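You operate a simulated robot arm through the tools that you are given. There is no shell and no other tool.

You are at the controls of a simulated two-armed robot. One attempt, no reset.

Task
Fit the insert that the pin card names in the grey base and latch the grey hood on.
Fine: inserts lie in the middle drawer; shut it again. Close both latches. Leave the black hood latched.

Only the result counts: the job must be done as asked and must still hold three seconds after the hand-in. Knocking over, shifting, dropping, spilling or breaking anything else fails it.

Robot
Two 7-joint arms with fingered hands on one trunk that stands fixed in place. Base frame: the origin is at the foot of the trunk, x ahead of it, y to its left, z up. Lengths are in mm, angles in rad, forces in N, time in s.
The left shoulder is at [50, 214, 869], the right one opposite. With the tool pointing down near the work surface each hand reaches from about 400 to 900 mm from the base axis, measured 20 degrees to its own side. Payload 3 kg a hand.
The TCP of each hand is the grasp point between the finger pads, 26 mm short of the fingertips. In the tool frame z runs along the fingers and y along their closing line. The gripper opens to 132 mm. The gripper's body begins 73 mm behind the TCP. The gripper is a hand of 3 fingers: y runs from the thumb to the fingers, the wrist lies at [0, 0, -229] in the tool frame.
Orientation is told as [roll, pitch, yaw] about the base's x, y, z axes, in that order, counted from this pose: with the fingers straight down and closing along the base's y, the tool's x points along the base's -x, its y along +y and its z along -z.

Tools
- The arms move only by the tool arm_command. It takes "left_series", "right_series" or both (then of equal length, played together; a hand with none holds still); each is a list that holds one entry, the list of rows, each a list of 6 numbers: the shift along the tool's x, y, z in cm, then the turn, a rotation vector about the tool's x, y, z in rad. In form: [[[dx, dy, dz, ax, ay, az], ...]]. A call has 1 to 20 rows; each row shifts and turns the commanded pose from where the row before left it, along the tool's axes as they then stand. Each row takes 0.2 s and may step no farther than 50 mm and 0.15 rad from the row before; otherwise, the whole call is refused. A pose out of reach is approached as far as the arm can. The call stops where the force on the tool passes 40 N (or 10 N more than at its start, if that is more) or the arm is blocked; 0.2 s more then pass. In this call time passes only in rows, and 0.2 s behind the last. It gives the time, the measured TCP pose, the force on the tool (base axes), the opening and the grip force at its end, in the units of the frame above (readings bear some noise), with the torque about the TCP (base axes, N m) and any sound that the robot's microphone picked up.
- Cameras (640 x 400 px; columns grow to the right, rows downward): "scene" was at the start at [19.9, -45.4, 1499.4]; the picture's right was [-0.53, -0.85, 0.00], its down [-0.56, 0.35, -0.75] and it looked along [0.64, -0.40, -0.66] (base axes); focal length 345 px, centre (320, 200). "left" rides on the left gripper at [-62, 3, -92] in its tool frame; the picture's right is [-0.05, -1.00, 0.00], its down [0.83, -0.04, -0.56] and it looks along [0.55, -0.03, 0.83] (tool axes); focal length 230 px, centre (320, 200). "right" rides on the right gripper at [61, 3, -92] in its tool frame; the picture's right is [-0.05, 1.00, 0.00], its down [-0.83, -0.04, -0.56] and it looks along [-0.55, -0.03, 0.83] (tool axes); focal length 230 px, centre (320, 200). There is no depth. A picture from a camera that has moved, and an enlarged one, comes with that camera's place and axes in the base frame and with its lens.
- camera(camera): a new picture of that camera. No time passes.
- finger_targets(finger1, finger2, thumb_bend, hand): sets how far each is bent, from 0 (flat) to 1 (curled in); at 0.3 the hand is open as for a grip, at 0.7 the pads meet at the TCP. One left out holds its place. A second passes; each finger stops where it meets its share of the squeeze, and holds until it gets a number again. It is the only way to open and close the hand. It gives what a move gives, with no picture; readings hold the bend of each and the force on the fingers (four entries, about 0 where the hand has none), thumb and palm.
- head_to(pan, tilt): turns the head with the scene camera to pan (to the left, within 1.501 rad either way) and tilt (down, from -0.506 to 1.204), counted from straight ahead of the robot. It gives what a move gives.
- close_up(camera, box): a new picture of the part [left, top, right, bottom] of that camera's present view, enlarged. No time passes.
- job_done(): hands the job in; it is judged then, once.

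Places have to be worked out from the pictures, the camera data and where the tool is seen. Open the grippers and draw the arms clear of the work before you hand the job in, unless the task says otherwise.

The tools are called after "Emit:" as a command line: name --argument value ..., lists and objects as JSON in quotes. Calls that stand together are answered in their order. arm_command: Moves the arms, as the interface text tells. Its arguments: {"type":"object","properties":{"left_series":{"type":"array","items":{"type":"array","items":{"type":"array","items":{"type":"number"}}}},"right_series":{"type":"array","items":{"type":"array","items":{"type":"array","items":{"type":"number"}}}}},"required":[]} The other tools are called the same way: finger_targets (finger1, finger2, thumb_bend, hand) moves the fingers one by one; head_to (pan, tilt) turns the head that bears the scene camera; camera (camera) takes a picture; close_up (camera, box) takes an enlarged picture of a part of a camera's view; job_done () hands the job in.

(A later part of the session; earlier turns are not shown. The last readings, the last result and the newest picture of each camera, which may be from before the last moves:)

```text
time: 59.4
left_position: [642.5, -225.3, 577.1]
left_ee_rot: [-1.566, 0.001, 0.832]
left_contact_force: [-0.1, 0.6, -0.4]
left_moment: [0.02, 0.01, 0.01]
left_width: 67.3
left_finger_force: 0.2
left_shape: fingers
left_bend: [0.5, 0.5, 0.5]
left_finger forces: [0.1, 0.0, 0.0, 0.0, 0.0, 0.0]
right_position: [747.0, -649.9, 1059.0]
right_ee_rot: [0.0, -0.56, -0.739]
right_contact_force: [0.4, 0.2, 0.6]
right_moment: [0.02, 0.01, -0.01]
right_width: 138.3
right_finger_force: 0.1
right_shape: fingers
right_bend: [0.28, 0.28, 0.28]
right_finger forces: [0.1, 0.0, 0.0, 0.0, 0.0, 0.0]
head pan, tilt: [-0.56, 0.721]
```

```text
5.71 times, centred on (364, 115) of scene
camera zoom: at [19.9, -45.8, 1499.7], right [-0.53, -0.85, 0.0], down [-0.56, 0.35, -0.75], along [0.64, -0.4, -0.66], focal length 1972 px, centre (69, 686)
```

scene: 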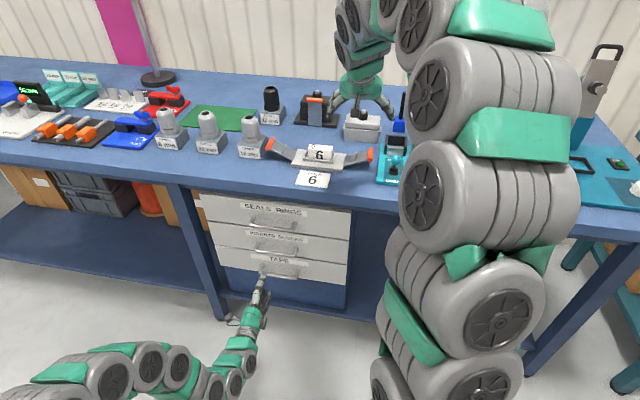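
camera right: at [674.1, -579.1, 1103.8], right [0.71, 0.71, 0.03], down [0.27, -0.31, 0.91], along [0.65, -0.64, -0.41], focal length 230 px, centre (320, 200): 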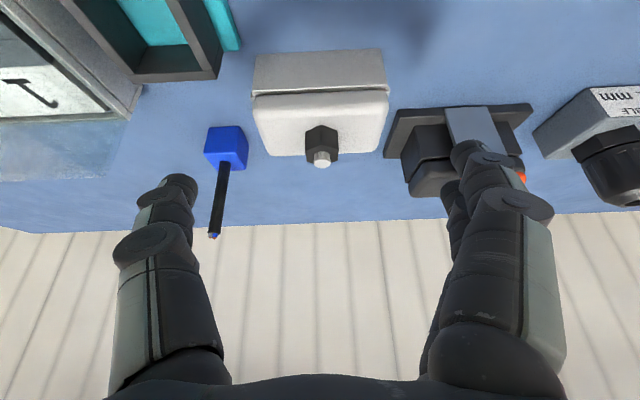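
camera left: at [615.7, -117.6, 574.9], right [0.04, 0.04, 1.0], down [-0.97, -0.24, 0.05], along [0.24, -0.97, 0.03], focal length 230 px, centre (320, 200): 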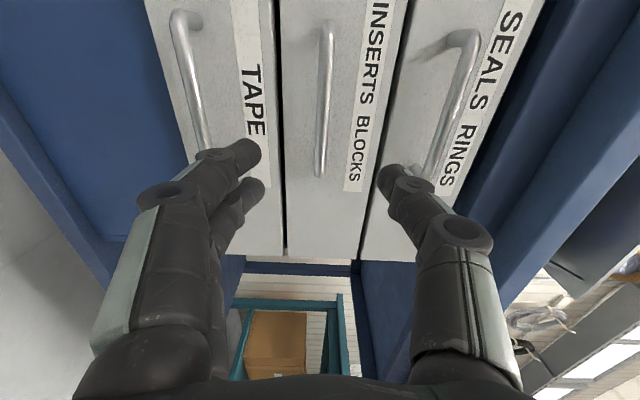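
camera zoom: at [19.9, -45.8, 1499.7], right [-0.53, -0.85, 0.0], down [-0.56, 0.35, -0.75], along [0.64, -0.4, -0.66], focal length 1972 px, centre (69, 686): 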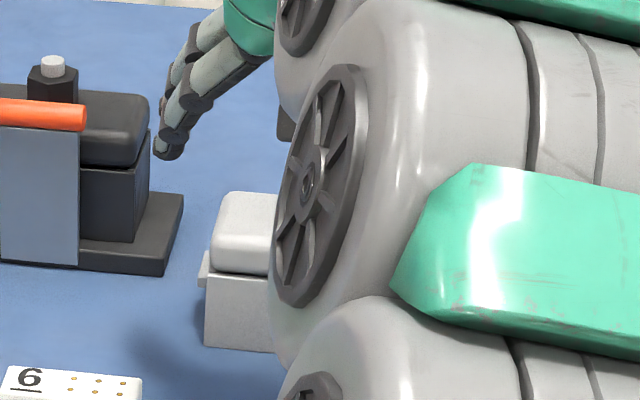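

The hand is at its pre-grasp. I enlarge the hood in the right view to check the final offset.

Emit:
close_up --camera "right" --box '[240, 40, 400, 140]'

Emit:
close_up --camera "right" --box '[240, 90, 400, 190]'

```text
4.00 times, centred on (320, 90) of right
camera zoom: at [674.1, -579.1, 1103.8], right [0.71, 0.71, 0.03], down [0.27, -0.31, 0.91], along [0.65, -0.64, -0.41], focal length 920 px, centre (320, 640)
```

zoom: 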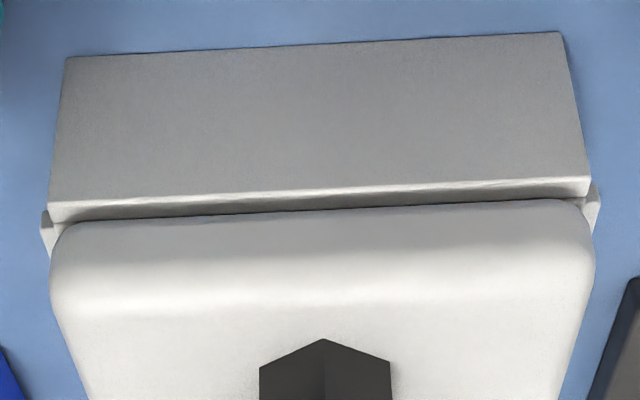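

```text
4.00 times, centred on (320, 140) of right
camera zoom: at [674.1, -579.1, 1103.8], right [0.71, 0.71, 0.03], down [0.27, -0.31, 0.91], along [0.65, -0.64, -0.41], focal length 920 px, centre (320, 440)
```

zoom: 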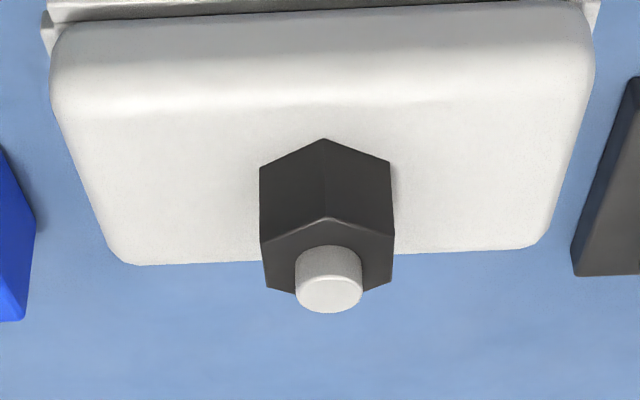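

The hood's centre lines up with the hand within a millimetre. I advance along the approach line so the pads come level with the hood's ends, stopping just above the lugs.

Emit:
arm_command --right_series '[[[0.07, 0, 2.6, 0, 0, 0], [0.07, 0, 2.6, 0, 0, 0], [0.07, 0.03, 2.5, 0, 0, 0], [0.07, 0.03, 1.3, 0, 0, 0]]]'

Emit:
camera --camera "right"

Emit:
close_up --camera "scene" --box '[316, 80, 412, 150]'

```text
time: 60.4
left_position: [643.6, -224.8, 577.1]
left_ee_rot: [-1.567, 0.0, 0.833]
left_contact_force: [-0.6, -0.3, -0.5]
left_moment: [0.02, 0.02, 0.03]
left_width: 67.3
left_finger_force: 0.1
left_shape: fingers
left_bend: [0.5, 0.5, 0.5]
left_finger forces: [0.0, 0.0, 0.1, 0.1, 0.0, 0.0]
right_position: [780.8, -678.4, 977.4]
right_ee_rot: [0.001, -0.56, -0.741]
right_contact_force: [-0.3, 0.1, 0.3]
right_moment: [-0.01, -0.02, 0.02]
right_width: 138.4
right_finger_force: 0.1
right_shape: fingers
right_bend: [0.28, 0.28, 0.28]
right_finger forces: [0.0, 0.0, 0.0, 0.0, 0.1, 0.1]
head pan, tilt: [-0.56, 0.721]
```

```text
taken
camera right: at [707.9, -607.5, 1024.3], right [0.71, 0.71, 0.03], down [0.27, -0.31, 0.91], along [0.65, -0.64, -0.41], focal length 230 px, centre (320, 200)
```

right: 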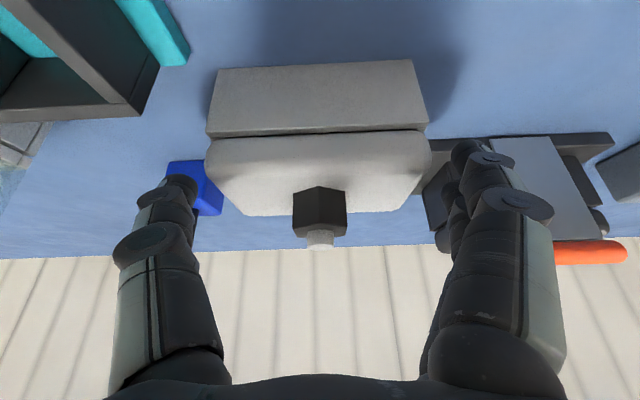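

```text
5.71 times, centred on (364, 115) of scene
camera zoom: at [19.9, -45.8, 1499.7], right [-0.53, -0.85, 0.0], down [-0.56, 0.35, -0.75], along [0.64, -0.4, -0.66], focal length 1972 px, centre (69, 686)
```

zoom: 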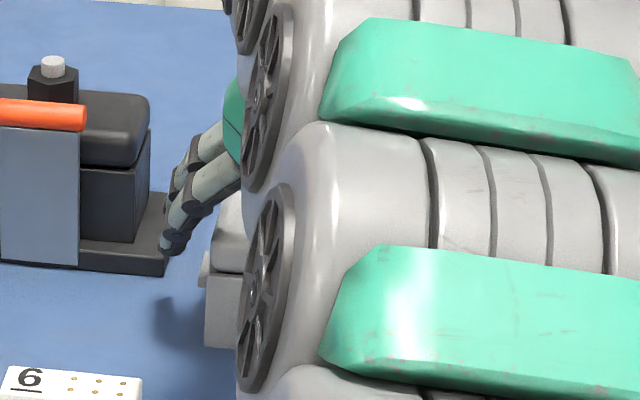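

Nearly there: I advance the last 10 mm and check the clearances, then close.

Emit:
arm_command --right_series '[[[-0.15, 0, 0.45, 0, 0, 0], [-0.15, 0, 0.45, 0, 0, 0]]]'

Emit:
finger_targets --hand "right" --finger1 0.36 --finger2 0.36 --thumb_bend 0.36

Emit:
camera --camera "right"

```text
time: 61.0
left_position: [643.4, -224.6, 576.4]
left_ee_rot: [-1.566, 0.001, 0.831]
left_contact_force: [-0.1, 0.1, -0.6]
left_moment: [-0.02, -0.03, 0.02]
left_width: 67.3
left_finger_force: 0.0
left_shape: fingers
left_bend: [0.5, 0.5, 0.5]
left_finger forces: [0.0, 0.0, 0.0, 0.1, 0.0, 0.1]
right_position: [786.2, -682.2, 971.5]
right_ee_rot: [0.0, -0.557, -0.742]
right_contact_force: [-0.5, -0.3, 0.3]
right_moment: [0.0, 0.01, 0.01]
right_width: 138.5
right_finger_force: 0.2
right_shape: fingers
right_bend: [0.28, 0.28, 0.28]
right_finger forces: [0.0, 0.0, 0.0, 0.0, 0.0, 0.0]
head pan, tilt: [-0.56, 0.721]
```

```text
time: 62.0
left_position: [642.4, -224.6, 577.2]
left_ee_rot: [-1.566, 0.003, 0.834]
left_contact_force: [0.1, -0.4, -0.5]
left_moment: [-0.02, 0.01, 0.0]
left_width: 67.4
left_finger_force: 0.0
left_shape: fingers
left_bend: [0.5, 0.5, 0.5]
left_finger forces: [0.0, 0.0, 0.0, 0.0, 0.0, 0.2]
right_position: [786.6, -682.7, 972.1]
right_ee_rot: [0.001, -0.561, -0.742]
right_contact_force: [-0.8, -0.4, 0.7]
right_moment: [0.0, 0.02, 0.0]
right_width: 117.4
right_finger_force: 0.4
right_shape: fingers
right_bend: [0.36, 0.36, 0.35]
right_finger forces: [0.3, 0.0, 0.1, 0.1, 1.0, 0.0]
head pan, tilt: [-0.56, 0.721]
```

```text
taken
camera right: at [713.3, -612.0, 1017.9], right [0.71, 0.71, 0.03], down [0.27, -0.31, 0.91], along [0.65, -0.64, -0.41], focal length 230 px, centre (320, 200)
```

right: 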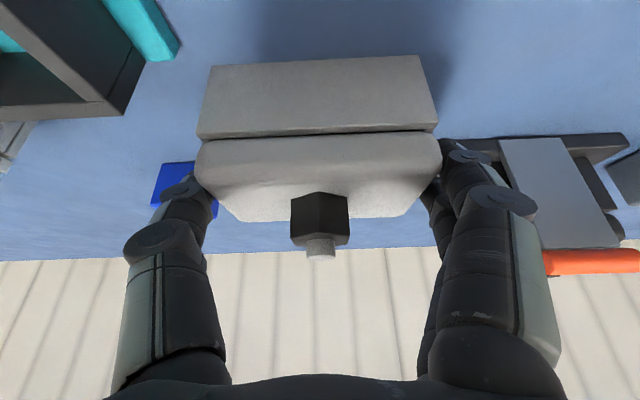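

The pads just touch both ends. I close fully to grip.

Emit:
finger_targets --hand "right" --finger1 0.6 --finger2 0.6 --thumb_bend 0.6

Emit:
camera --camera "right"

```text
time: 63.0
left_position: [643.8, -224.2, 577.7]
left_ee_rot: [-1.565, 0.001, 0.834]
left_contact_force: [-1.2, 0.1, 0.2]
left_moment: [0.02, 0.0, -0.01]
left_width: 67.5
left_finger_force: 0.1
left_shape: fingers
left_bend: [0.5, 0.5, 0.5]
left_finger forces: [0.0, 0.0, 0.1, 0.0, 0.0, 0.0]
right_position: [785.5, -682.4, 972.8]
right_ee_rot: [0.0, -0.561, -0.742]
right_contact_force: [-1.3, -0.5, 0.6]
right_moment: [0.03, 0.04, 0.0]
right_width: 109.7
right_finger_force: 27.7
right_shape: fingers
right_bend: [0.4, 0.36, 0.51]
right_finger forces: [15.6, 11.9, 0.0, 0.1, 27.4, 0.0]
head pan, tilt: [-0.56, 0.721]
```

```text
taken
camera right: at [713.3, -612.0, 1017.8], right [0.71, 0.71, 0.03], down [0.27, -0.31, 0.91], along [0.65, -0.64, -0.41], focal length 230 px, centre (320, 200)
```

right: 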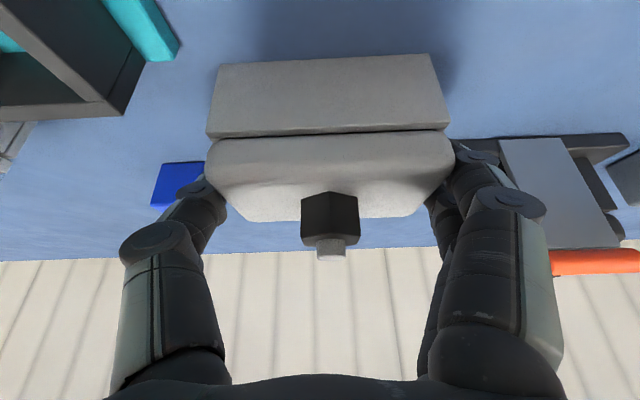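

Grip force is 28 N with the hood slid about 5 mm sideways. I lift 20 mm and look for slip.

Emit:
arm_command --right_series '[[[-0.53, 0, -0.85, 0, 0, 0], [-0.53, 0, -0.85, 0, 0, 0]]]'

Emit:
camera --camera "right"

Emit:
close_up --camera "scene" --box '[316, 80, 412, 150]'

```text
time: 63.6
left_position: [643.2, -224.3, 576.4]
left_ee_rot: [-1.566, 0.001, 0.833]
left_contact_force: [-0.4, -0.2, -0.2]
left_moment: [0.01, 0.02, 0.01]
left_width: 67.1
left_finger_force: 0.1
left_shape: fingers
left_bend: [0.5, 0.5, 0.5]
left_finger forces: [0.0, 0.0, 0.0, 0.0, 0.0, 0.1]
right_position: [785.7, -684.3, 993.8]
right_ee_rot: [0.002, -0.561, -0.74]
right_contact_force: [0.7, -0.1, -3.3]
right_moment: [-0.02, 0.01, 0.0]
right_width: 109.8
right_finger_force: 27.0
right_shape: fingers
right_bend: [0.4, 0.36, 0.51]
right_finger forces: [15.6, 11.9, 0.0, 0.0, 27.2, 0.0]
head pan, tilt: [-0.56, 0.721]
```

```text
taken
camera right: at [713.5, -613.6, 1039.7], right [0.71, 0.71, 0.03], down [0.27, -0.31, 0.91], along [0.65, -0.64, -0.41], focal length 230 px, centre (320, 200)
```

right: 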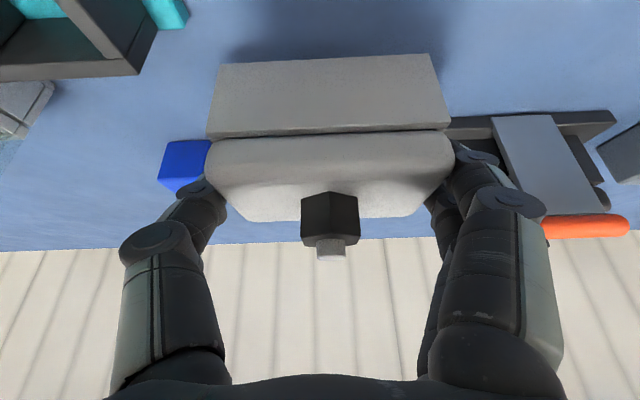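

```text
5.71 times, centred on (364, 115) of scene
camera zoom: at [19.9, -45.8, 1499.7], right [-0.53, -0.85, 0.0], down [-0.56, 0.35, -0.75], along [0.64, -0.4, -0.66], focal length 1972 px, centre (69, 686)
```

zoom: 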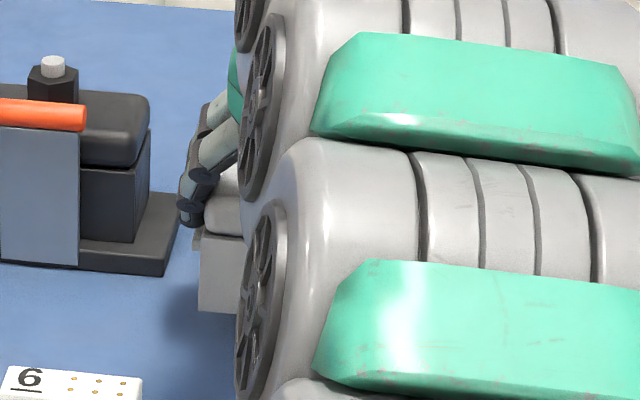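

The hood came up cleanly (about 3.3 N) and hasn't slipped. I measure how it sits in the hand before carrying it.

Emit:
close_up --camera "right" --box '[196, 40, 356, 140]'

Emit:
close_up --camera "right" --box '[316, 40, 476, 140]'

```text
4.00 times, centred on (276, 90) of right
camera zoom: at [713.5, -613.6, 1039.7], right [0.71, 0.71, 0.03], down [0.27, -0.31, 0.91], along [0.65, -0.64, -0.41], focal length 920 px, centre (496, 640)
```

zoom: 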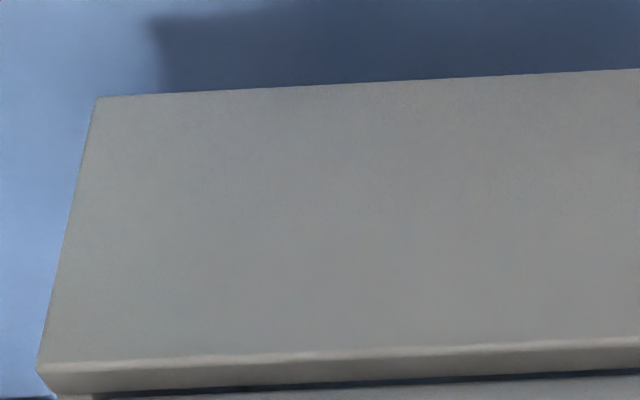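

```text
4.00 times, centred on (396, 90) of right
camera zoom: at [713.5, -613.6, 1039.7], right [0.71, 0.71, 0.03], down [0.27, -0.31, 0.91], along [0.65, -0.64, -0.41], focal length 920 px, centre (16, 640)
```

zoom: 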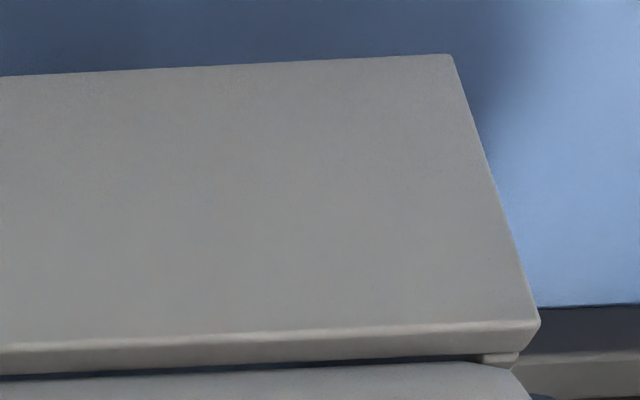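

The hood sits upright in the hand, its centre 8 mm ahead of and 4 mm left of the TCP. I back away and up along the approach line, then carry it over the base, keeping its bottom about 40 mm above the insert.

Emit:
arm_command --right_series '[[[0.45, 0, -3.04, 0, 0, 0], [0.45, 0, -3.04, 0, 0, 0], [0.46, 0, -3.04, 0, 0, 0], [2.22, 2.61, -1.39, 0, 0, 0], [2.22, 2.61, -1.39, 0, 0, 0], [2.22, 2.61, -1.39, 0, 0, 0], [2.22, 2.61, -1.39, 0, 0, 0]]]'

Emit:
camera --camera "right"

Emit:
camera --camera "scene"

Emit:
close_up --camera "scene" --box '[250, 90, 394, 190]'

```text
time: 65.2
left_position: [643.2, -226.4, 576.2]
left_ee_rot: [-1.565, 0.001, 0.833]
left_contact_force: [0.1, -0.6, 0.0]
left_moment: [0.03, -0.02, -0.03]
left_width: 67.3
left_finger_force: 0.1
left_shape: fingers
left_bend: [0.5, 0.5, 0.5]
left_finger forces: [0.0, 0.1, 0.1, 0.1, 0.0, 0.0]
right_position: [734.3, -494.4, 1062.2]
right_ee_rot: [-0.001, -0.558, -0.742]
right_contact_force: [0.1, 0.8, -2.2]
right_moment: [0.01, 0.05, -0.04]
right_width: 109.6
right_finger_force: 26.8
right_shape: fingers
right_bend: [0.4, 0.36, 0.51]
right_finger forces: [15.0, 12.0, 0.0, 0.0, 26.2, 0.0]
head pan, tilt: [-0.56, 0.721]
```

```text
taken
camera right: at [662.1, -424.0, 1108.4], right [0.71, 0.71, 0.03], down [0.27, -0.31, 0.91], along [0.65, -0.64, -0.41], focal length 230 px, centre (320, 200)
```

right: 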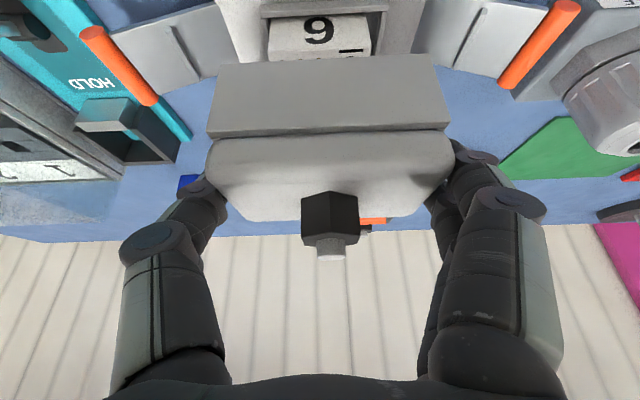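

```text
taken
```

scene: 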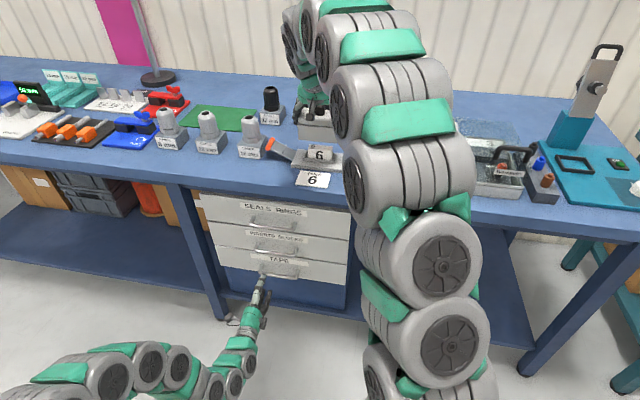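

```text
4.00 times, centred on (322, 140) of scene
camera zoom: at [19.9, -45.8, 1499.7], right [-0.53, -0.85, 0.0], down [-0.56, 0.35, -0.75], along [0.64, -0.4, -0.66], focal length 1380 px, centre (312, 440)
```

zoom: 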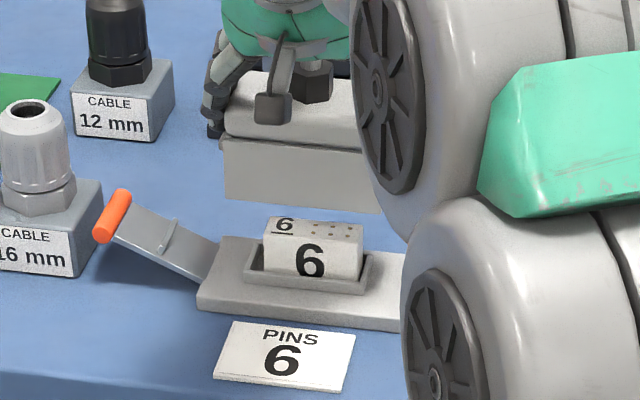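

The hood hangs above the base with the insert visible ahead of it. I enlarge the right view to measure the base and rim against the hood.

Emit:
close_up --camera "right" --box '[200, 0, 456, 80]'

Emit:
close_up --camera "right" --box '[190, 40, 350, 140]'

Emit:
close_up --camera "right" --box '[320, 40, 480, 140]'

Emit:
close_up --camera "scene" --box '[290, 100, 354, 180]'

```text
2.50 times, centred on (328, 40) of right
camera zoom: at [662.1, -424.0, 1108.4], right [0.71, 0.71, 0.03], down [0.27, -0.31, 0.91], along [0.65, -0.64, -0.41], focal length 575 px, centre (300, 600)
```

zoom: 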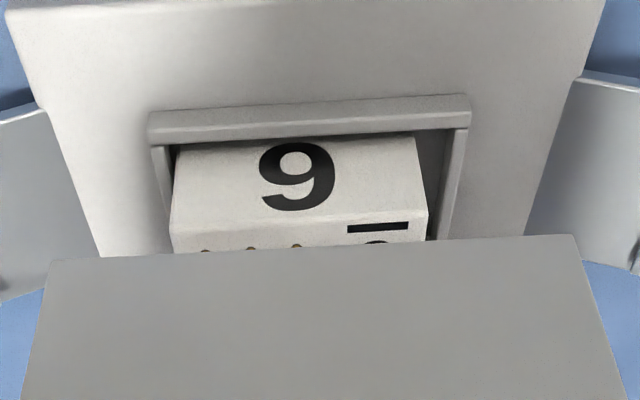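

```text
4.00 times, centred on (270, 90) of right
camera zoom: at [662.1, -424.0, 1108.4], right [0.71, 0.71, 0.03], down [0.27, -0.31, 0.91], along [0.65, -0.64, -0.41], focal length 920 px, centre (520, 640)
```

zoom: 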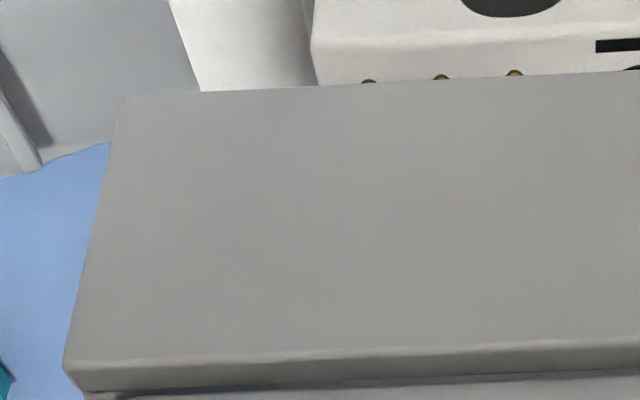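

```text
4.00 times, centred on (400, 90) of right
camera zoom: at [662.1, -424.0, 1108.4], right [0.71, 0.71, 0.03], down [0.27, -0.31, 0.91], along [0.65, -0.64, -0.41], focal length 920 px, centre (0, 640)
```

zoom: 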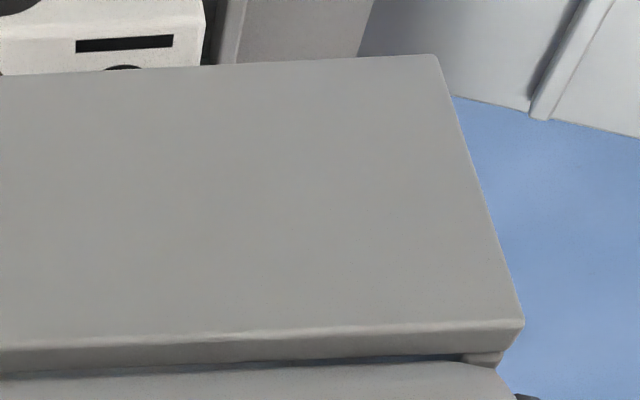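

```text
5.00 times, centred on (322, 140) of scene
camera zoom: at [19.9, -45.8, 1499.7], right [-0.53, -0.85, 0.0], down [-0.56, 0.35, -0.75], along [0.64, -0.4, -0.66], focal length 1726 px, centre (310, 500)
```

zoom: 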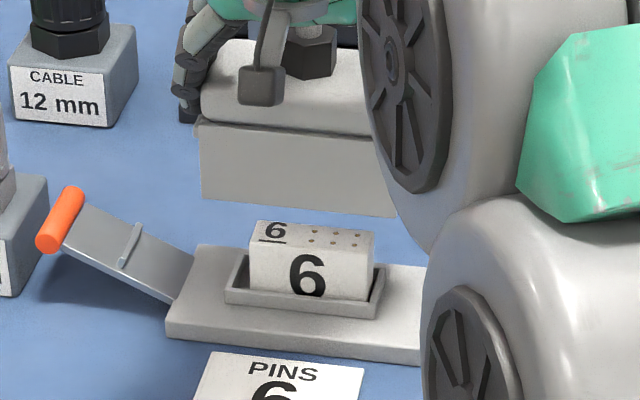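

Hood and base agree within a few millimetres; averaging both views calls for about 2.5 mm more to the left. I apply that and lower 32 mm to just above the insert.

Emit:
arm_command --right_series '[[[0.85, 0.12, 1.36, 0, 0, 0], [0.85, 0.13, 1.36, 0, 0, 0]]]'

Emit:
close_up --camera "scene" --box '[290, 110, 354, 170]'

Emit:
camera --camera "right"

Emit:
close_up --camera "right" --box '[160, 0, 480, 100]'

```text
time: 65.8
left_position: [642.3, -224.9, 576.1]
left_ee_rot: [-1.567, 0.002, 0.832]
left_contact_force: [0.4, -0.9, 0.7]
left_moment: [0.0, 0.0, 0.0]
left_width: 67.3
left_finger_force: 0.1
left_shape: fingers
left_bend: [0.5, 0.5, 0.5]
left_finger forces: [0.0, 0.1, 0.0, 0.0, 0.1, 0.1]
right_position: [735.0, -493.3, 1029.1]
right_ee_rot: [0.001, -0.56, -0.741]
right_contact_force: [0.4, 0.1, -2.5]
right_moment: [0.01, 0.01, 0.0]
right_width: 109.7
right_finger_force: 26.5
right_shape: fingers
right_bend: [0.4, 0.36, 0.51]
right_finger forces: [14.8, 11.7, 0.1, 0.0, 25.8, 0.0]
head pan, tilt: [-0.56, 0.721]
```

```text
6.67 times, centred on (322, 140) of scene
camera zoom: at [19.9, -45.8, 1499.7], right [-0.53, -0.85, 0.0], down [-0.56, 0.35, -0.75], along [0.64, -0.4, -0.66], focal length 2301 px, centre (307, 600)
```

zoom: 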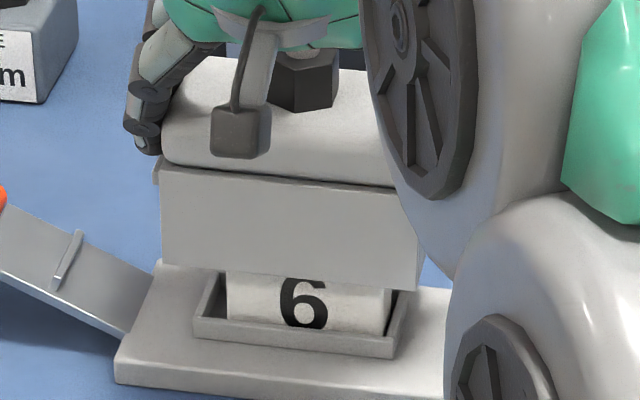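

```text
taken
camera right: at [663.0, -423.2, 1075.5], right [0.71, 0.71, 0.03], down [0.27, -0.31, 0.91], along [0.65, -0.64, -0.41], focal length 230 px, centre (320, 200)
```

right: 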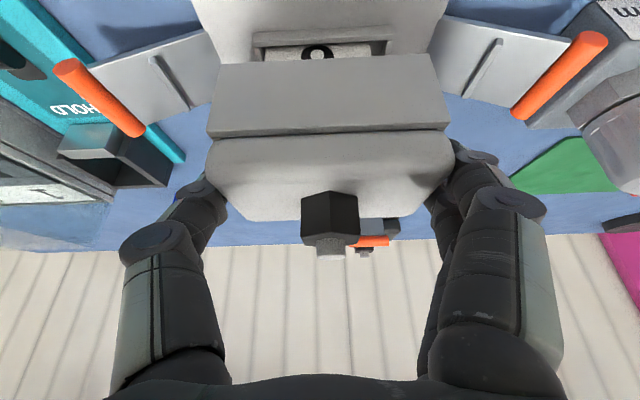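

```text
2.00 times, centred on (320, 50) of right
camera zoom: at [663.0, -423.2, 1075.5], right [0.71, 0.71, 0.03], down [0.27, -0.31, 0.91], along [0.65, -0.64, -0.41], focal length 460 px, centre (320, 500)
```

zoom: 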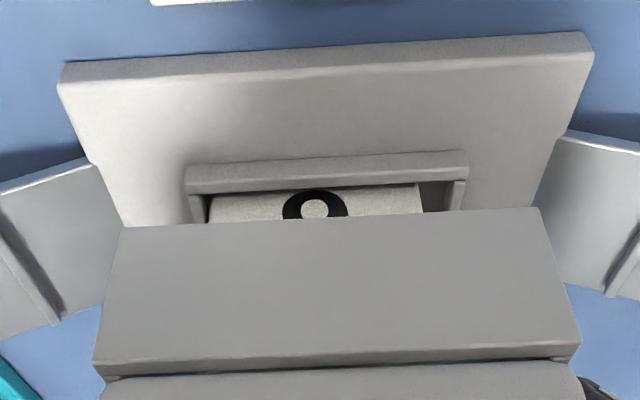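

Measured from both cameras, hood and rim centres now coincide within about 1 mm and 0.01 rad. I lower straight down in small rows.

Emit:
arm_command --right_series '[[[0.372, 0, 0.593, 0, 0, 0], [0.372, 0, 0.593, 0, 0, 0], [0.372, 0, 0.593, 0, 0, 0], [0.372, 0, 0.593, 0, 0, 0]]]'

Emit:
close_up --camera "scene" --box '[290, 110, 354, 170]'

Emit:
close_up --camera "right" --box '[160, 0, 480, 100]'

```text
time: 66.8
left_position: [643.6, -225.1, 577.5]
left_ee_rot: [-1.567, 0.002, 0.833]
left_contact_force: [0.2, -0.3, -1.0]
left_moment: [-0.01, 0.02, 0.03]
left_width: 67.2
left_finger_force: 0.0
left_shape: fingers
left_bend: [0.5, 0.5, 0.5]
left_finger forces: [0.0, 0.0, 0.0, 0.0, 0.1, 0.0]
right_position: [735.7, -495.6, 1001.5]
right_ee_rot: [0.0, -0.558, -0.744]
right_contact_force: [-0.4, -0.4, -2.1]
right_moment: [-0.01, 0.03, -0.01]
right_width: 109.4
right_finger_force: 25.6
right_shape: fingers
right_bend: [0.4, 0.36, 0.51]
right_finger forces: [14.6, 11.8, 0.1, 0.0, 25.6, 0.0]
head pan, tilt: [-0.56, 0.721]
```

```text
6.67 times, centred on (322, 140) of scene
camera zoom: at [19.9, -45.8, 1499.7], right [-0.53, -0.85, 0.0], down [-0.56, 0.35, -0.75], along [0.64, -0.4, -0.66], focal length 2301 px, centre (307, 600)
```

zoom: 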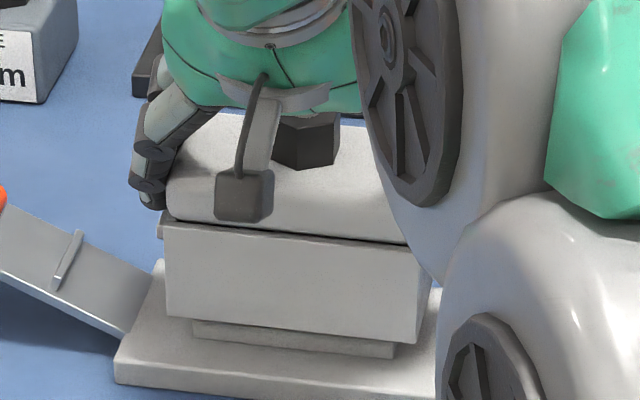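

```text
2.00 times, centred on (320, 50) of right
camera zoom: at [663.0, -424.1, 1048.6], right [0.71, 0.71, 0.03], down [0.27, -0.31, 0.91], along [0.65, -0.64, -0.41], focal length 460 px, centre (320, 500)
```

zoom: 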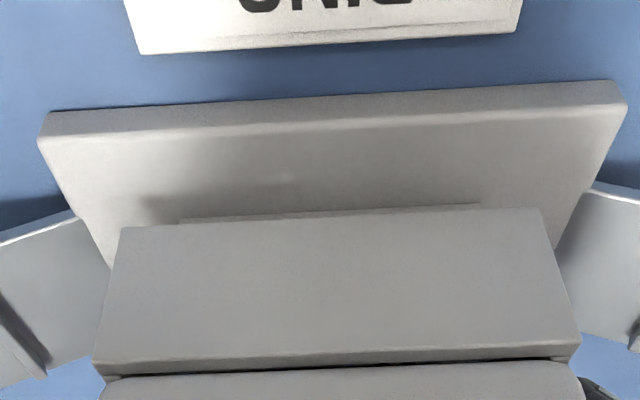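

No contact yet and the rim lies well inside the hood's outline. I keep lowering in 3 mm rows until it seats.

Emit:
arm_command --right_series '[[[0.159, 0, 0.254, 0, 0, 0], [0.159, 0, 0.254, 0, 0, 0], [0.159, 0, 0.254, 0, 0, 0], [0.106, 0, 0.169, 0, 0, 0]]]'

Emit:
close_up --camera "scene" --box '[290, 110, 354, 170]'

```text
time: 67.8
left_position: [643.2, -225.1, 578.1]
left_ee_rot: [-1.566, 0.001, 0.833]
left_contact_force: [-0.7, 0.3, 0.3]
left_moment: [0.01, -0.01, -0.01]
left_width: 67.2
left_finger_force: 0.1
left_shape: fingers
left_bend: [0.5, 0.5, 0.5]
left_finger forces: [0.1, 0.1, 0.1, 0.1, 0.1, 0.1]
right_position: [735.9, -492.7, 993.2]
right_ee_rot: [-0.001, -0.56, -0.739]
right_contact_force: [0.2, 0.0, -3.3]
right_moment: [-0.01, -0.02, 0.02]
right_width: 109.4
right_finger_force: 25.9
right_shape: fingers
right_bend: [0.4, 0.36, 0.51]
right_finger forces: [14.7, 11.8, 0.0, 0.0, 25.4, 0.0]
head pan, tilt: [-0.56, 0.721]
```

```text
6.67 times, centred on (322, 140) of scene
camera zoom: at [19.9, -45.8, 1499.7], right [-0.53, -0.85, 0.0], down [-0.56, 0.35, -0.75], along [0.64, -0.4, -0.66], focal length 2301 px, centre (307, 600)
```

zoom: 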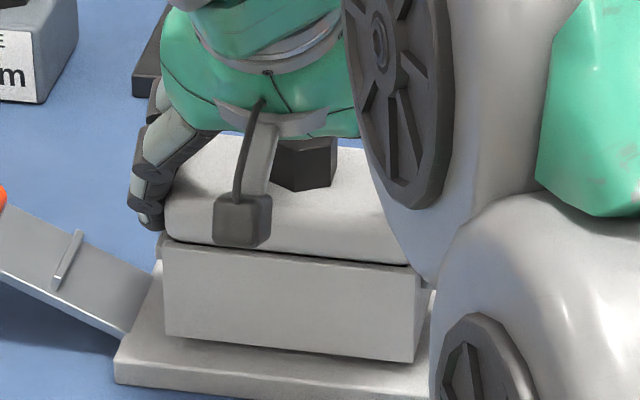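

The rim has gone inside the hood with no resistance. I continue in 2 mm rows.

Emit:
arm_command --right_series '[[[0.106, 0, 0.169, 0, 0, 0], [0.106, 0, 0.169, 0, 0, 0], [0.106, 0, 0.169, 0, 0, 0], [0.106, 0, 0.169, 0, 0, 0]]]'

Emit:
close_up --camera "scene" --box '[290, 110, 354, 170]'

Emit:
close_up --camera "right" --box '[160, 0, 480, 140]'

```text
time: 68.8
left_position: [642.8, -224.4, 576.8]
left_ee_rot: [-1.565, 0.002, 0.831]
left_contact_force: [0.7, 0.4, -0.8]
left_moment: [0.0, 0.02, 0.01]
left_width: 67.3
left_finger_force: 0.2
left_shape: fingers
left_bend: [0.5, 0.5, 0.5]
left_finger forces: [0.0, 0.1, 0.0, 0.1, 0.1, 0.0]
right_position: [737.1, -493.5, 986.0]
right_ee_rot: [0.001, -0.564, -0.742]
right_contact_force: [1.7, 0.0, 8.6]
right_moment: [-0.16, 0.16, 0.0]
right_width: 109.6
right_finger_force: 28.1
right_shape: fingers
right_bend: [0.4, 0.36, 0.51]
right_finger forces: [15.5, 12.1, 0.0, 0.0, 28.3, 0.0]
head pan, tilt: [-0.56, 0.721]
```

```text
6.67 times, centred on (322, 140) of scene
camera zoom: at [19.8, -45.7, 1499.7], right [-0.53, -0.85, 0.0], down [-0.56, 0.35, -0.75], along [0.64, -0.4, -0.66], focal length 2301 px, centre (307, 600)
```

zoom: 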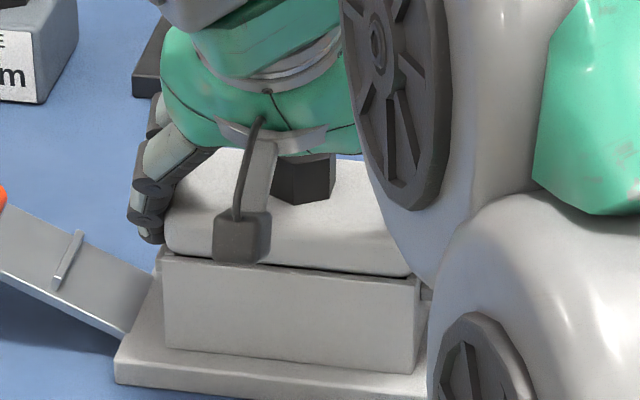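

```text
2.00 times, centred on (320, 70) of right
camera zoom: at [663.6, -423.0, 1031.0], right [0.71, 0.71, 0.03], down [0.27, -0.31, 0.91], along [0.65, -0.64, -0.41], focal length 460 px, centre (320, 460)
```

zoom: 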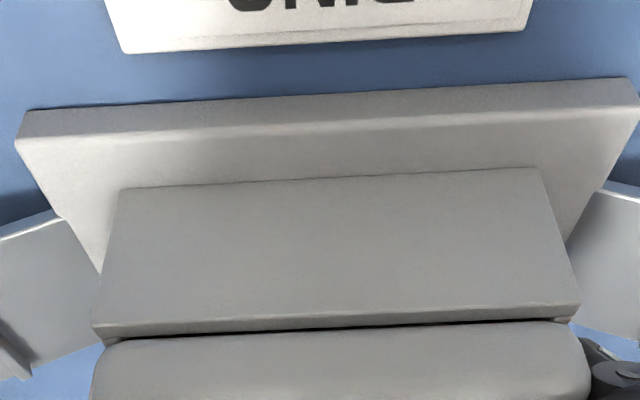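

Contact at 9 N with the hood's bottom at z≈916, right at the plate's top. I press 2 mm more to be sure it is seated.

Emit:
arm_command --right_series '[[[0.08, 0, 0.127, 0, 0, 0], [0.08, 0, 0.127, 0, 0, 0]]]'

Emit:
close_up --camera "scene" --box '[298, 140, 346, 170]'

```text
time: 69.4
left_position: [642.0, -224.6, 576.5]
left_ee_rot: [-1.566, 0.002, 0.832]
left_contact_force: [-0.1, -0.3, -0.1]
left_moment: [0.01, 0.0, -0.01]
left_width: 67.3
left_finger_force: 0.0
left_shape: fingers
left_bend: [0.5, 0.5, 0.5]
left_finger forces: [0.1, 0.0, 0.1, 0.0, 0.1, 0.0]
right_position: [736.1, -493.7, 984.3]
right_ee_rot: [0.004, -0.565, -0.742]
right_contact_force: [-6.6, 2.6, 38.5]
right_moment: [0.28, -0.2, 0.03]
right_width: 109.9
right_finger_force: 26.2
right_shape: fingers
right_bend: [0.42, 0.36, 0.53]
right_finger forces: [16.2, 10.1, 0.0, 0.1, 26.6, 0.0]
head pan, tilt: [-0.56, 0.721]
```

```text
13.33 times, centred on (322, 155) of scene
camera zoom: at [19.2, -45.4, 1499.7], right [-0.53, -0.85, 0.0], down [-0.56, 0.35, -0.75], along [0.64, -0.4, -0.66], focal length 4601 px, centre (293, 800)
```

zoom: 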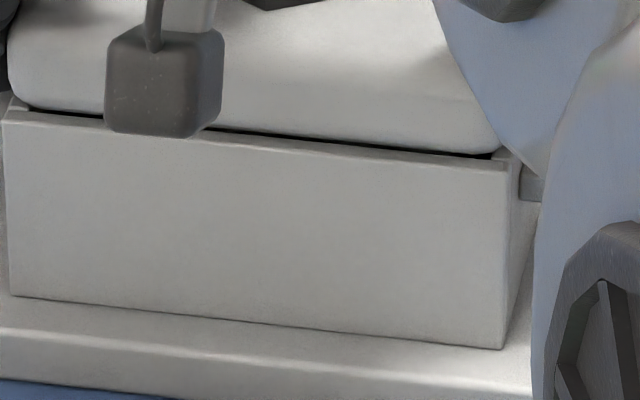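

Seated: 38 N with the bottom edge flush on the plate. I ease off, open the fingers and withdraw along the approach line.

Emit:
arm_command --right_series '[[[-0.08, 0, -0.127, 0, 0, 0], [-0.05, 0, -0.08, 0, 0, 0]]]'

Emit:
finger_targets --hand "right" --finger1 0.28 --finger2 0.28 --thumb_bend 0.28

Emit:
camera --camera "right"

Emit:
close_up --camera "scene" --box '[290, 110, 354, 170]'

```text
time: 70.0
left_position: [642.1, -223.9, 577.4]
left_ee_rot: [-1.567, 0.003, 0.831]
left_contact_force: [0.2, 0.5, -0.4]
left_moment: [-0.02, -0.02, -0.02]
left_width: 67.3
left_finger_force: 0.0
left_shape: fingers
left_bend: [0.5, 0.5, 0.5]
left_finger forces: [0.0, 0.0, 0.0, 0.0, 0.1, 0.0]
right_position: [736.4, -493.9, 982.2]
right_ee_rot: [-0.001, -0.561, -0.741]
right_contact_force: [2.5, -4.1, 30.7]
right_moment: [0.2, -0.21, -0.04]
right_width: 109.4
right_finger_force: 26.9
right_shape: fingers
right_bend: [0.42, 0.36, 0.53]
right_finger forces: [16.1, 10.7, 0.0, 0.1, 27.0, 0.0]
head pan, tilt: [-0.56, 0.721]
```

```text
time: 71.0
left_position: [642.4, -223.8, 576.7]
left_ee_rot: [-1.566, 0.002, 0.833]
left_contact_force: [0.3, -0.1, -0.2]
left_moment: [0.01, 0.0, 0.02]
left_width: 67.1
left_finger_force: 0.1
left_shape: fingers
left_bend: [0.5, 0.5, 0.5]
left_finger forces: [0.0, 0.0, 0.1, 0.0, 0.1, 0.0]
right_position: [736.5, -493.9, 982.8]
right_ee_rot: [0.0, -0.56, -0.741]
right_contact_force: [0.3, -0.4, 0.3]
right_moment: [0.01, -0.02, 0.02]
right_width: 139.3
right_finger_force: 0.0
right_shape: fingers
right_bend: [0.28, 0.28, 0.28]
right_finger forces: [0.0, 0.0, 0.0, 0.0, 0.0, 0.0]
head pan, tilt: [-0.56, 0.721]
```

```text
taken
camera right: at [663.7, -423.0, 1029.1], right [0.71, 0.71, 0.03], down [0.27, -0.31, 0.91], along [0.65, -0.64, -0.41], focal length 230 px, centre (320, 200)
```

right: 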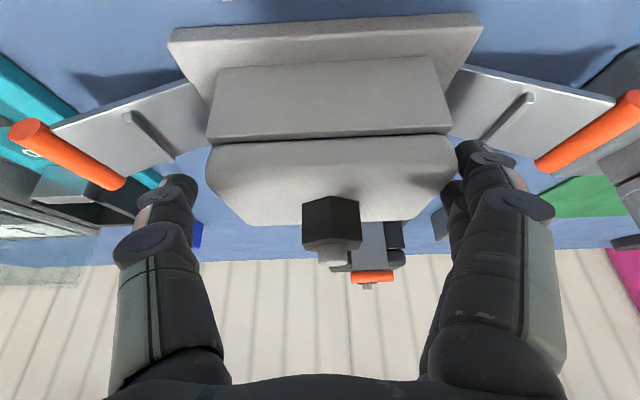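

```text
6.67 times, centred on (322, 140) of scene
camera zoom: at [19.9, -45.8, 1499.7], right [-0.53, -0.85, 0.0], down [-0.56, 0.35, -0.75], along [0.64, -0.4, -0.66], focal length 2301 px, centre (307, 600)
```

zoom: 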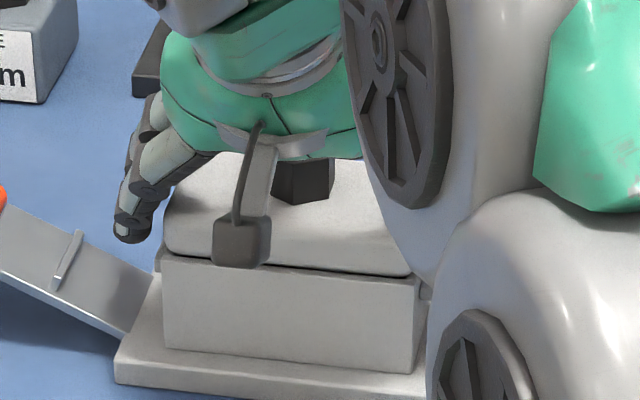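

The hood stands free on the base. I withdraw 150 mm back and up and then survey both latches.

Emit:
arm_command --right_series '[[[0, 0, -2.5, 0, 0, 0], [0, 0, -2.5, 0, 0, 0], [0, 0, -2.5, 0, 0, 0], [0, 0, -2.5, 0, 0, 0], [0, 0, -2.5, 0, 0, 0], [0, 0, -2.5, 0, 0, 0]]]'

Emit:
camera --camera "right"

Emit:
close_up --camera "scene" --box '[250, 90, 394, 190]'

Emit:
close_up --camera "right" --box '[176, 60, 464, 240]'

```text
time: 72.4
left_position: [643.0, -225.8, 578.2]
left_ee_rot: [-1.565, 0.001, 0.833]
left_contact_force: [0.2, -0.6, 0.7]
left_moment: [-0.01, 0.0, 0.0]
left_width: 67.4
left_finger_force: 0.0
left_shape: fingers
left_bend: [0.5, 0.5, 0.5]
left_finger forces: [0.1, 0.1, 0.0, 0.0, 0.0, 0.1]
right_position: [677.9, -441.6, 1111.4]
right_ee_rot: [0.0, -0.561, -0.743]
right_contact_force: [0.0, 0.1, -0.7]
right_moment: [0.02, 0.0, -0.01]
right_width: 138.8
right_finger_force: 0.1
right_shape: fingers
right_bend: [0.28, 0.28, 0.28]
right_finger forces: [0.0, 0.1, 0.1, 0.1, 0.1, 0.0]
head pan, tilt: [-0.56, 0.721]
```

```text
taken
camera right: at [605.5, -370.9, 1156.4], right [0.71, 0.71, 0.03], down [0.27, -0.31, 0.91], along [0.65, -0.64, -0.41], focal length 230 px, centre (320, 200)
```

right: 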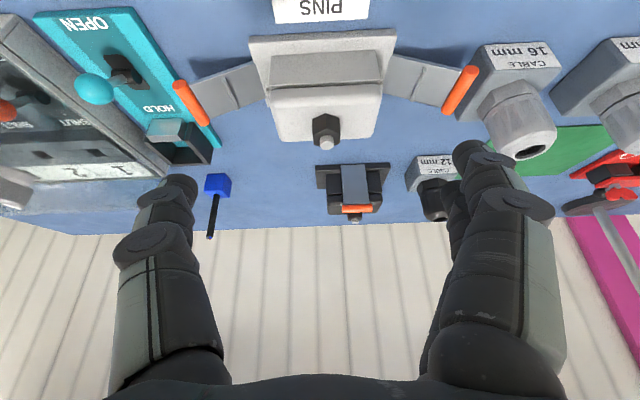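

```text
4.00 times, centred on (322, 140) of scene
camera zoom: at [19.8, -45.8, 1499.7], right [-0.53, -0.85, 0.0], down [-0.56, 0.35, -0.75], along [0.64, -0.4, -0.66], focal length 1380 px, centre (312, 440)
```

zoom: 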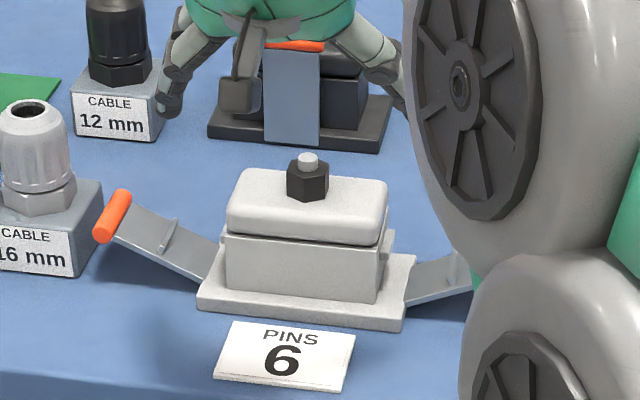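

```text
2.22 times, centred on (320, 150) of right
camera zoom: at [605.5, -370.9, 1156.4], right [0.71, 0.71, 0.03], down [0.27, -0.31, 0.91], along [0.65, -0.64, -0.41], focal length 511 px, centre (320, 311)
```

zoom: 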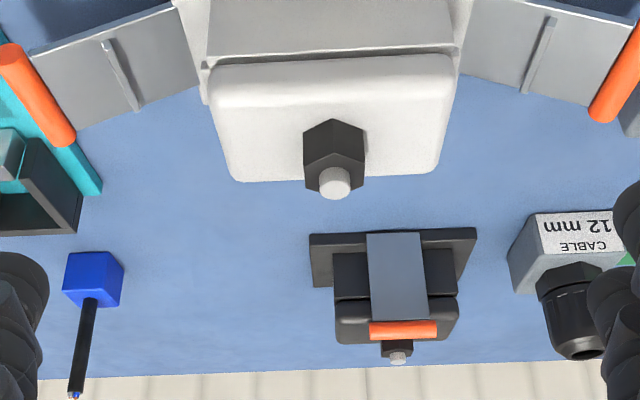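

The hood sits squared on the base. The left latch handle triangulates to (840, -386, 951), raised about 27° with an arm about 83 mm long. To push it I want a single pointing finger, so I curl finger1 and the thumb here in free air and look.

Emit:
finger_targets --hand "right" --finger1 1.0 --finger2 0.42 --thumb_bend 1.0

Emit:
camera --camera "right"

Emit:
close_up --camera "scene" --box '[250, 70, 394, 170]'

```text
time: 73.4
left_position: [643.5, -224.5, 576.3]
left_ee_rot: [-1.565, 0.003, 0.832]
left_contact_force: [0.0, -0.1, -0.3]
left_moment: [0.01, 0.0, -0.05]
left_width: 67.2
left_finger_force: 0.0
left_shape: fingers
left_bend: [0.5, 0.5, 0.5]
left_finger forces: [0.1, 0.0, 0.0, 0.0, 0.0, 0.1]
right_position: [678.8, -441.6, 1110.0]
right_ee_rot: [0.0, -0.56, -0.74]
right_contact_force: [0.5, 0.5, -0.3]
right_moment: [0.01, 0.03, 0.0]
right_width: 8.1
right_finger_force: 0.0
right_shape: fingers
right_bend: [0.89, 0.42, 0.91]
right_finger forces: [0.0, 0.0, 0.0, 0.0, 0.0, 0.1]
head pan, tilt: [-0.56, 0.721]
```

```text
taken
camera right: at [605.6, -370.9, 1156.3], right [0.71, 0.71, 0.03], down [0.27, -0.31, 0.91], along [0.65, -0.64, -0.41], focal length 230 px, centre (320, 200)
```

right: 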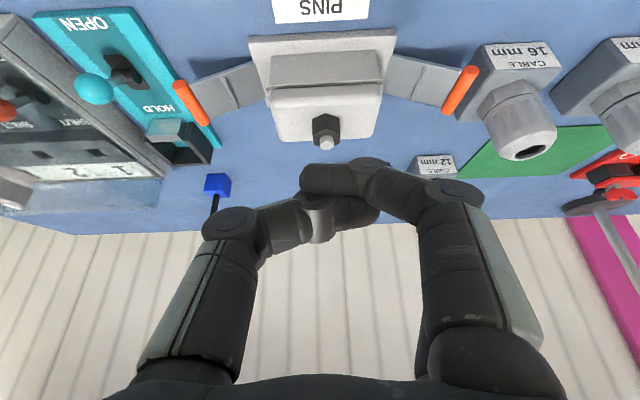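

```text
4.00 times, centred on (322, 120) of scene
camera zoom: at [19.9, -45.8, 1499.7], right [-0.53, -0.85, 0.0], down [-0.56, 0.35, -0.75], along [0.64, -0.4, -0.66], focal length 1380 px, centre (312, 520)
```

zoom: 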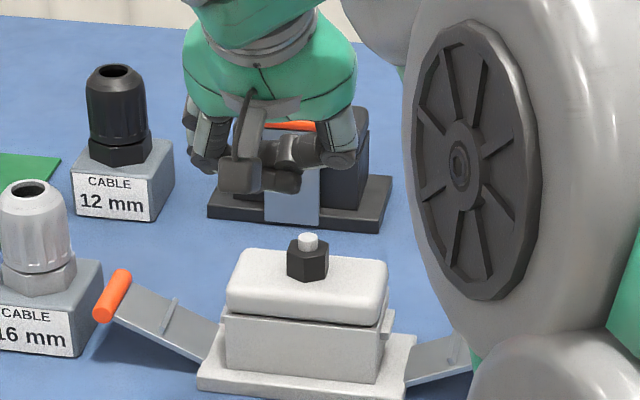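

Finger1 is the digit nearer the robot, so I will push with that one alone: finger1 extended, finger2 and thumb curled. Then I bring the hand to a point in front of and above the left latch.

Emit:
finger_targets --hand "right" --finger1 0.42 --finger2 0.95 --thumb_bend 0.9

Emit:
arm_command --right_series '[[[0.715, 2.94, 1.91, 0, 0, 0], [0.715, 2.94, 1.91, 0, 0, 0], [0.715, 2.94, 1.91, 0, 0, 0], [0.715, 2.94, 1.91, 0, 0, 0]]]'

Emit:
camera --camera "right"

Emit:
close_up --camera "scene" --box '[220, 90, 364, 190]'

```text
time: 74.4
left_position: [642.5, -224.6, 576.9]
left_ee_rot: [-1.566, 0.002, 0.833]
left_contact_force: [-0.1, 0.4, 0.8]
left_moment: [0.01, -0.02, 0.02]
left_width: 67.5
left_finger_force: 0.1
left_shape: fingers
left_bend: [0.5, 0.5, 0.5]
left_finger forces: [0.1, 0.0, 0.1, 0.0, 0.0, 0.0]
right_position: [677.7, -442.8, 1110.7]
right_ee_rot: [0.001, -0.559, -0.743]
right_contact_force: [0.4, 0.1, -0.5]
right_moment: [-0.02, 0.0, 0.03]
right_width: 33.5
right_finger_force: 0.1
right_shape: fingers
right_bend: [0.42, 0.85, 0.91]
right_finger forces: [0.0, 0.0, 0.0, 0.1, 0.1, 0.0]
head pan, tilt: [-0.56, 0.721]
```

```text
time: 75.4
left_position: [643.7, -223.8, 577.2]
left_ee_rot: [-1.563, 0.003, 0.835]
left_contact_force: [0.3, 0.7, -0.4]
left_moment: [-0.01, 0.01, -0.02]
left_width: 67.2
left_finger_force: 0.1
left_shape: fingers
left_bend: [0.5, 0.5, 0.5]
left_finger forces: [0.1, 0.0, 0.0, 0.0, 0.0, 0.0]
right_position: [766.2, -365.3, 1032.3]
right_ee_rot: [-0.001, -0.561, -0.742]
right_contact_force: [0.7, -0.1, -0.1]
right_moment: [-0.01, -0.05, 0.01]
right_width: 33.4
right_finger_force: 0.0
right_shape: fingers
right_bend: [0.42, 0.85, 0.91]
right_finger forces: [0.0, 0.1, 0.1, 0.1, 0.1, 0.0]
head pan, tilt: [-0.56, 0.721]
```

```text
taken
camera right: at [695.0, -294.7, 1077.1], right [0.71, 0.71, 0.03], down [0.27, -0.31, 0.91], along [0.65, -0.64, -0.41], focal length 230 px, centre (320, 200)
```

right: 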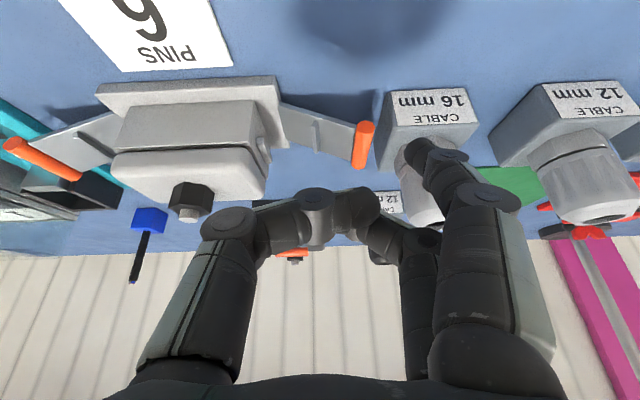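

```text
4.00 times, centred on (292, 140) of scene
camera zoom: at [19.9, -45.8, 1499.7], right [-0.53, -0.85, 0.0], down [-0.56, 0.35, -0.75], along [0.64, -0.4, -0.66], focal length 1380 px, centre (432, 440)
```

zoom: 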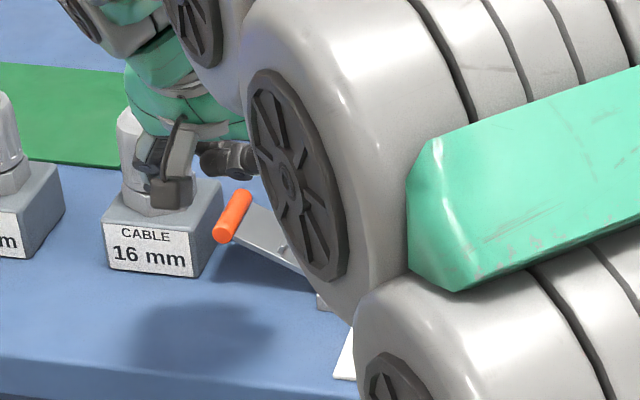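

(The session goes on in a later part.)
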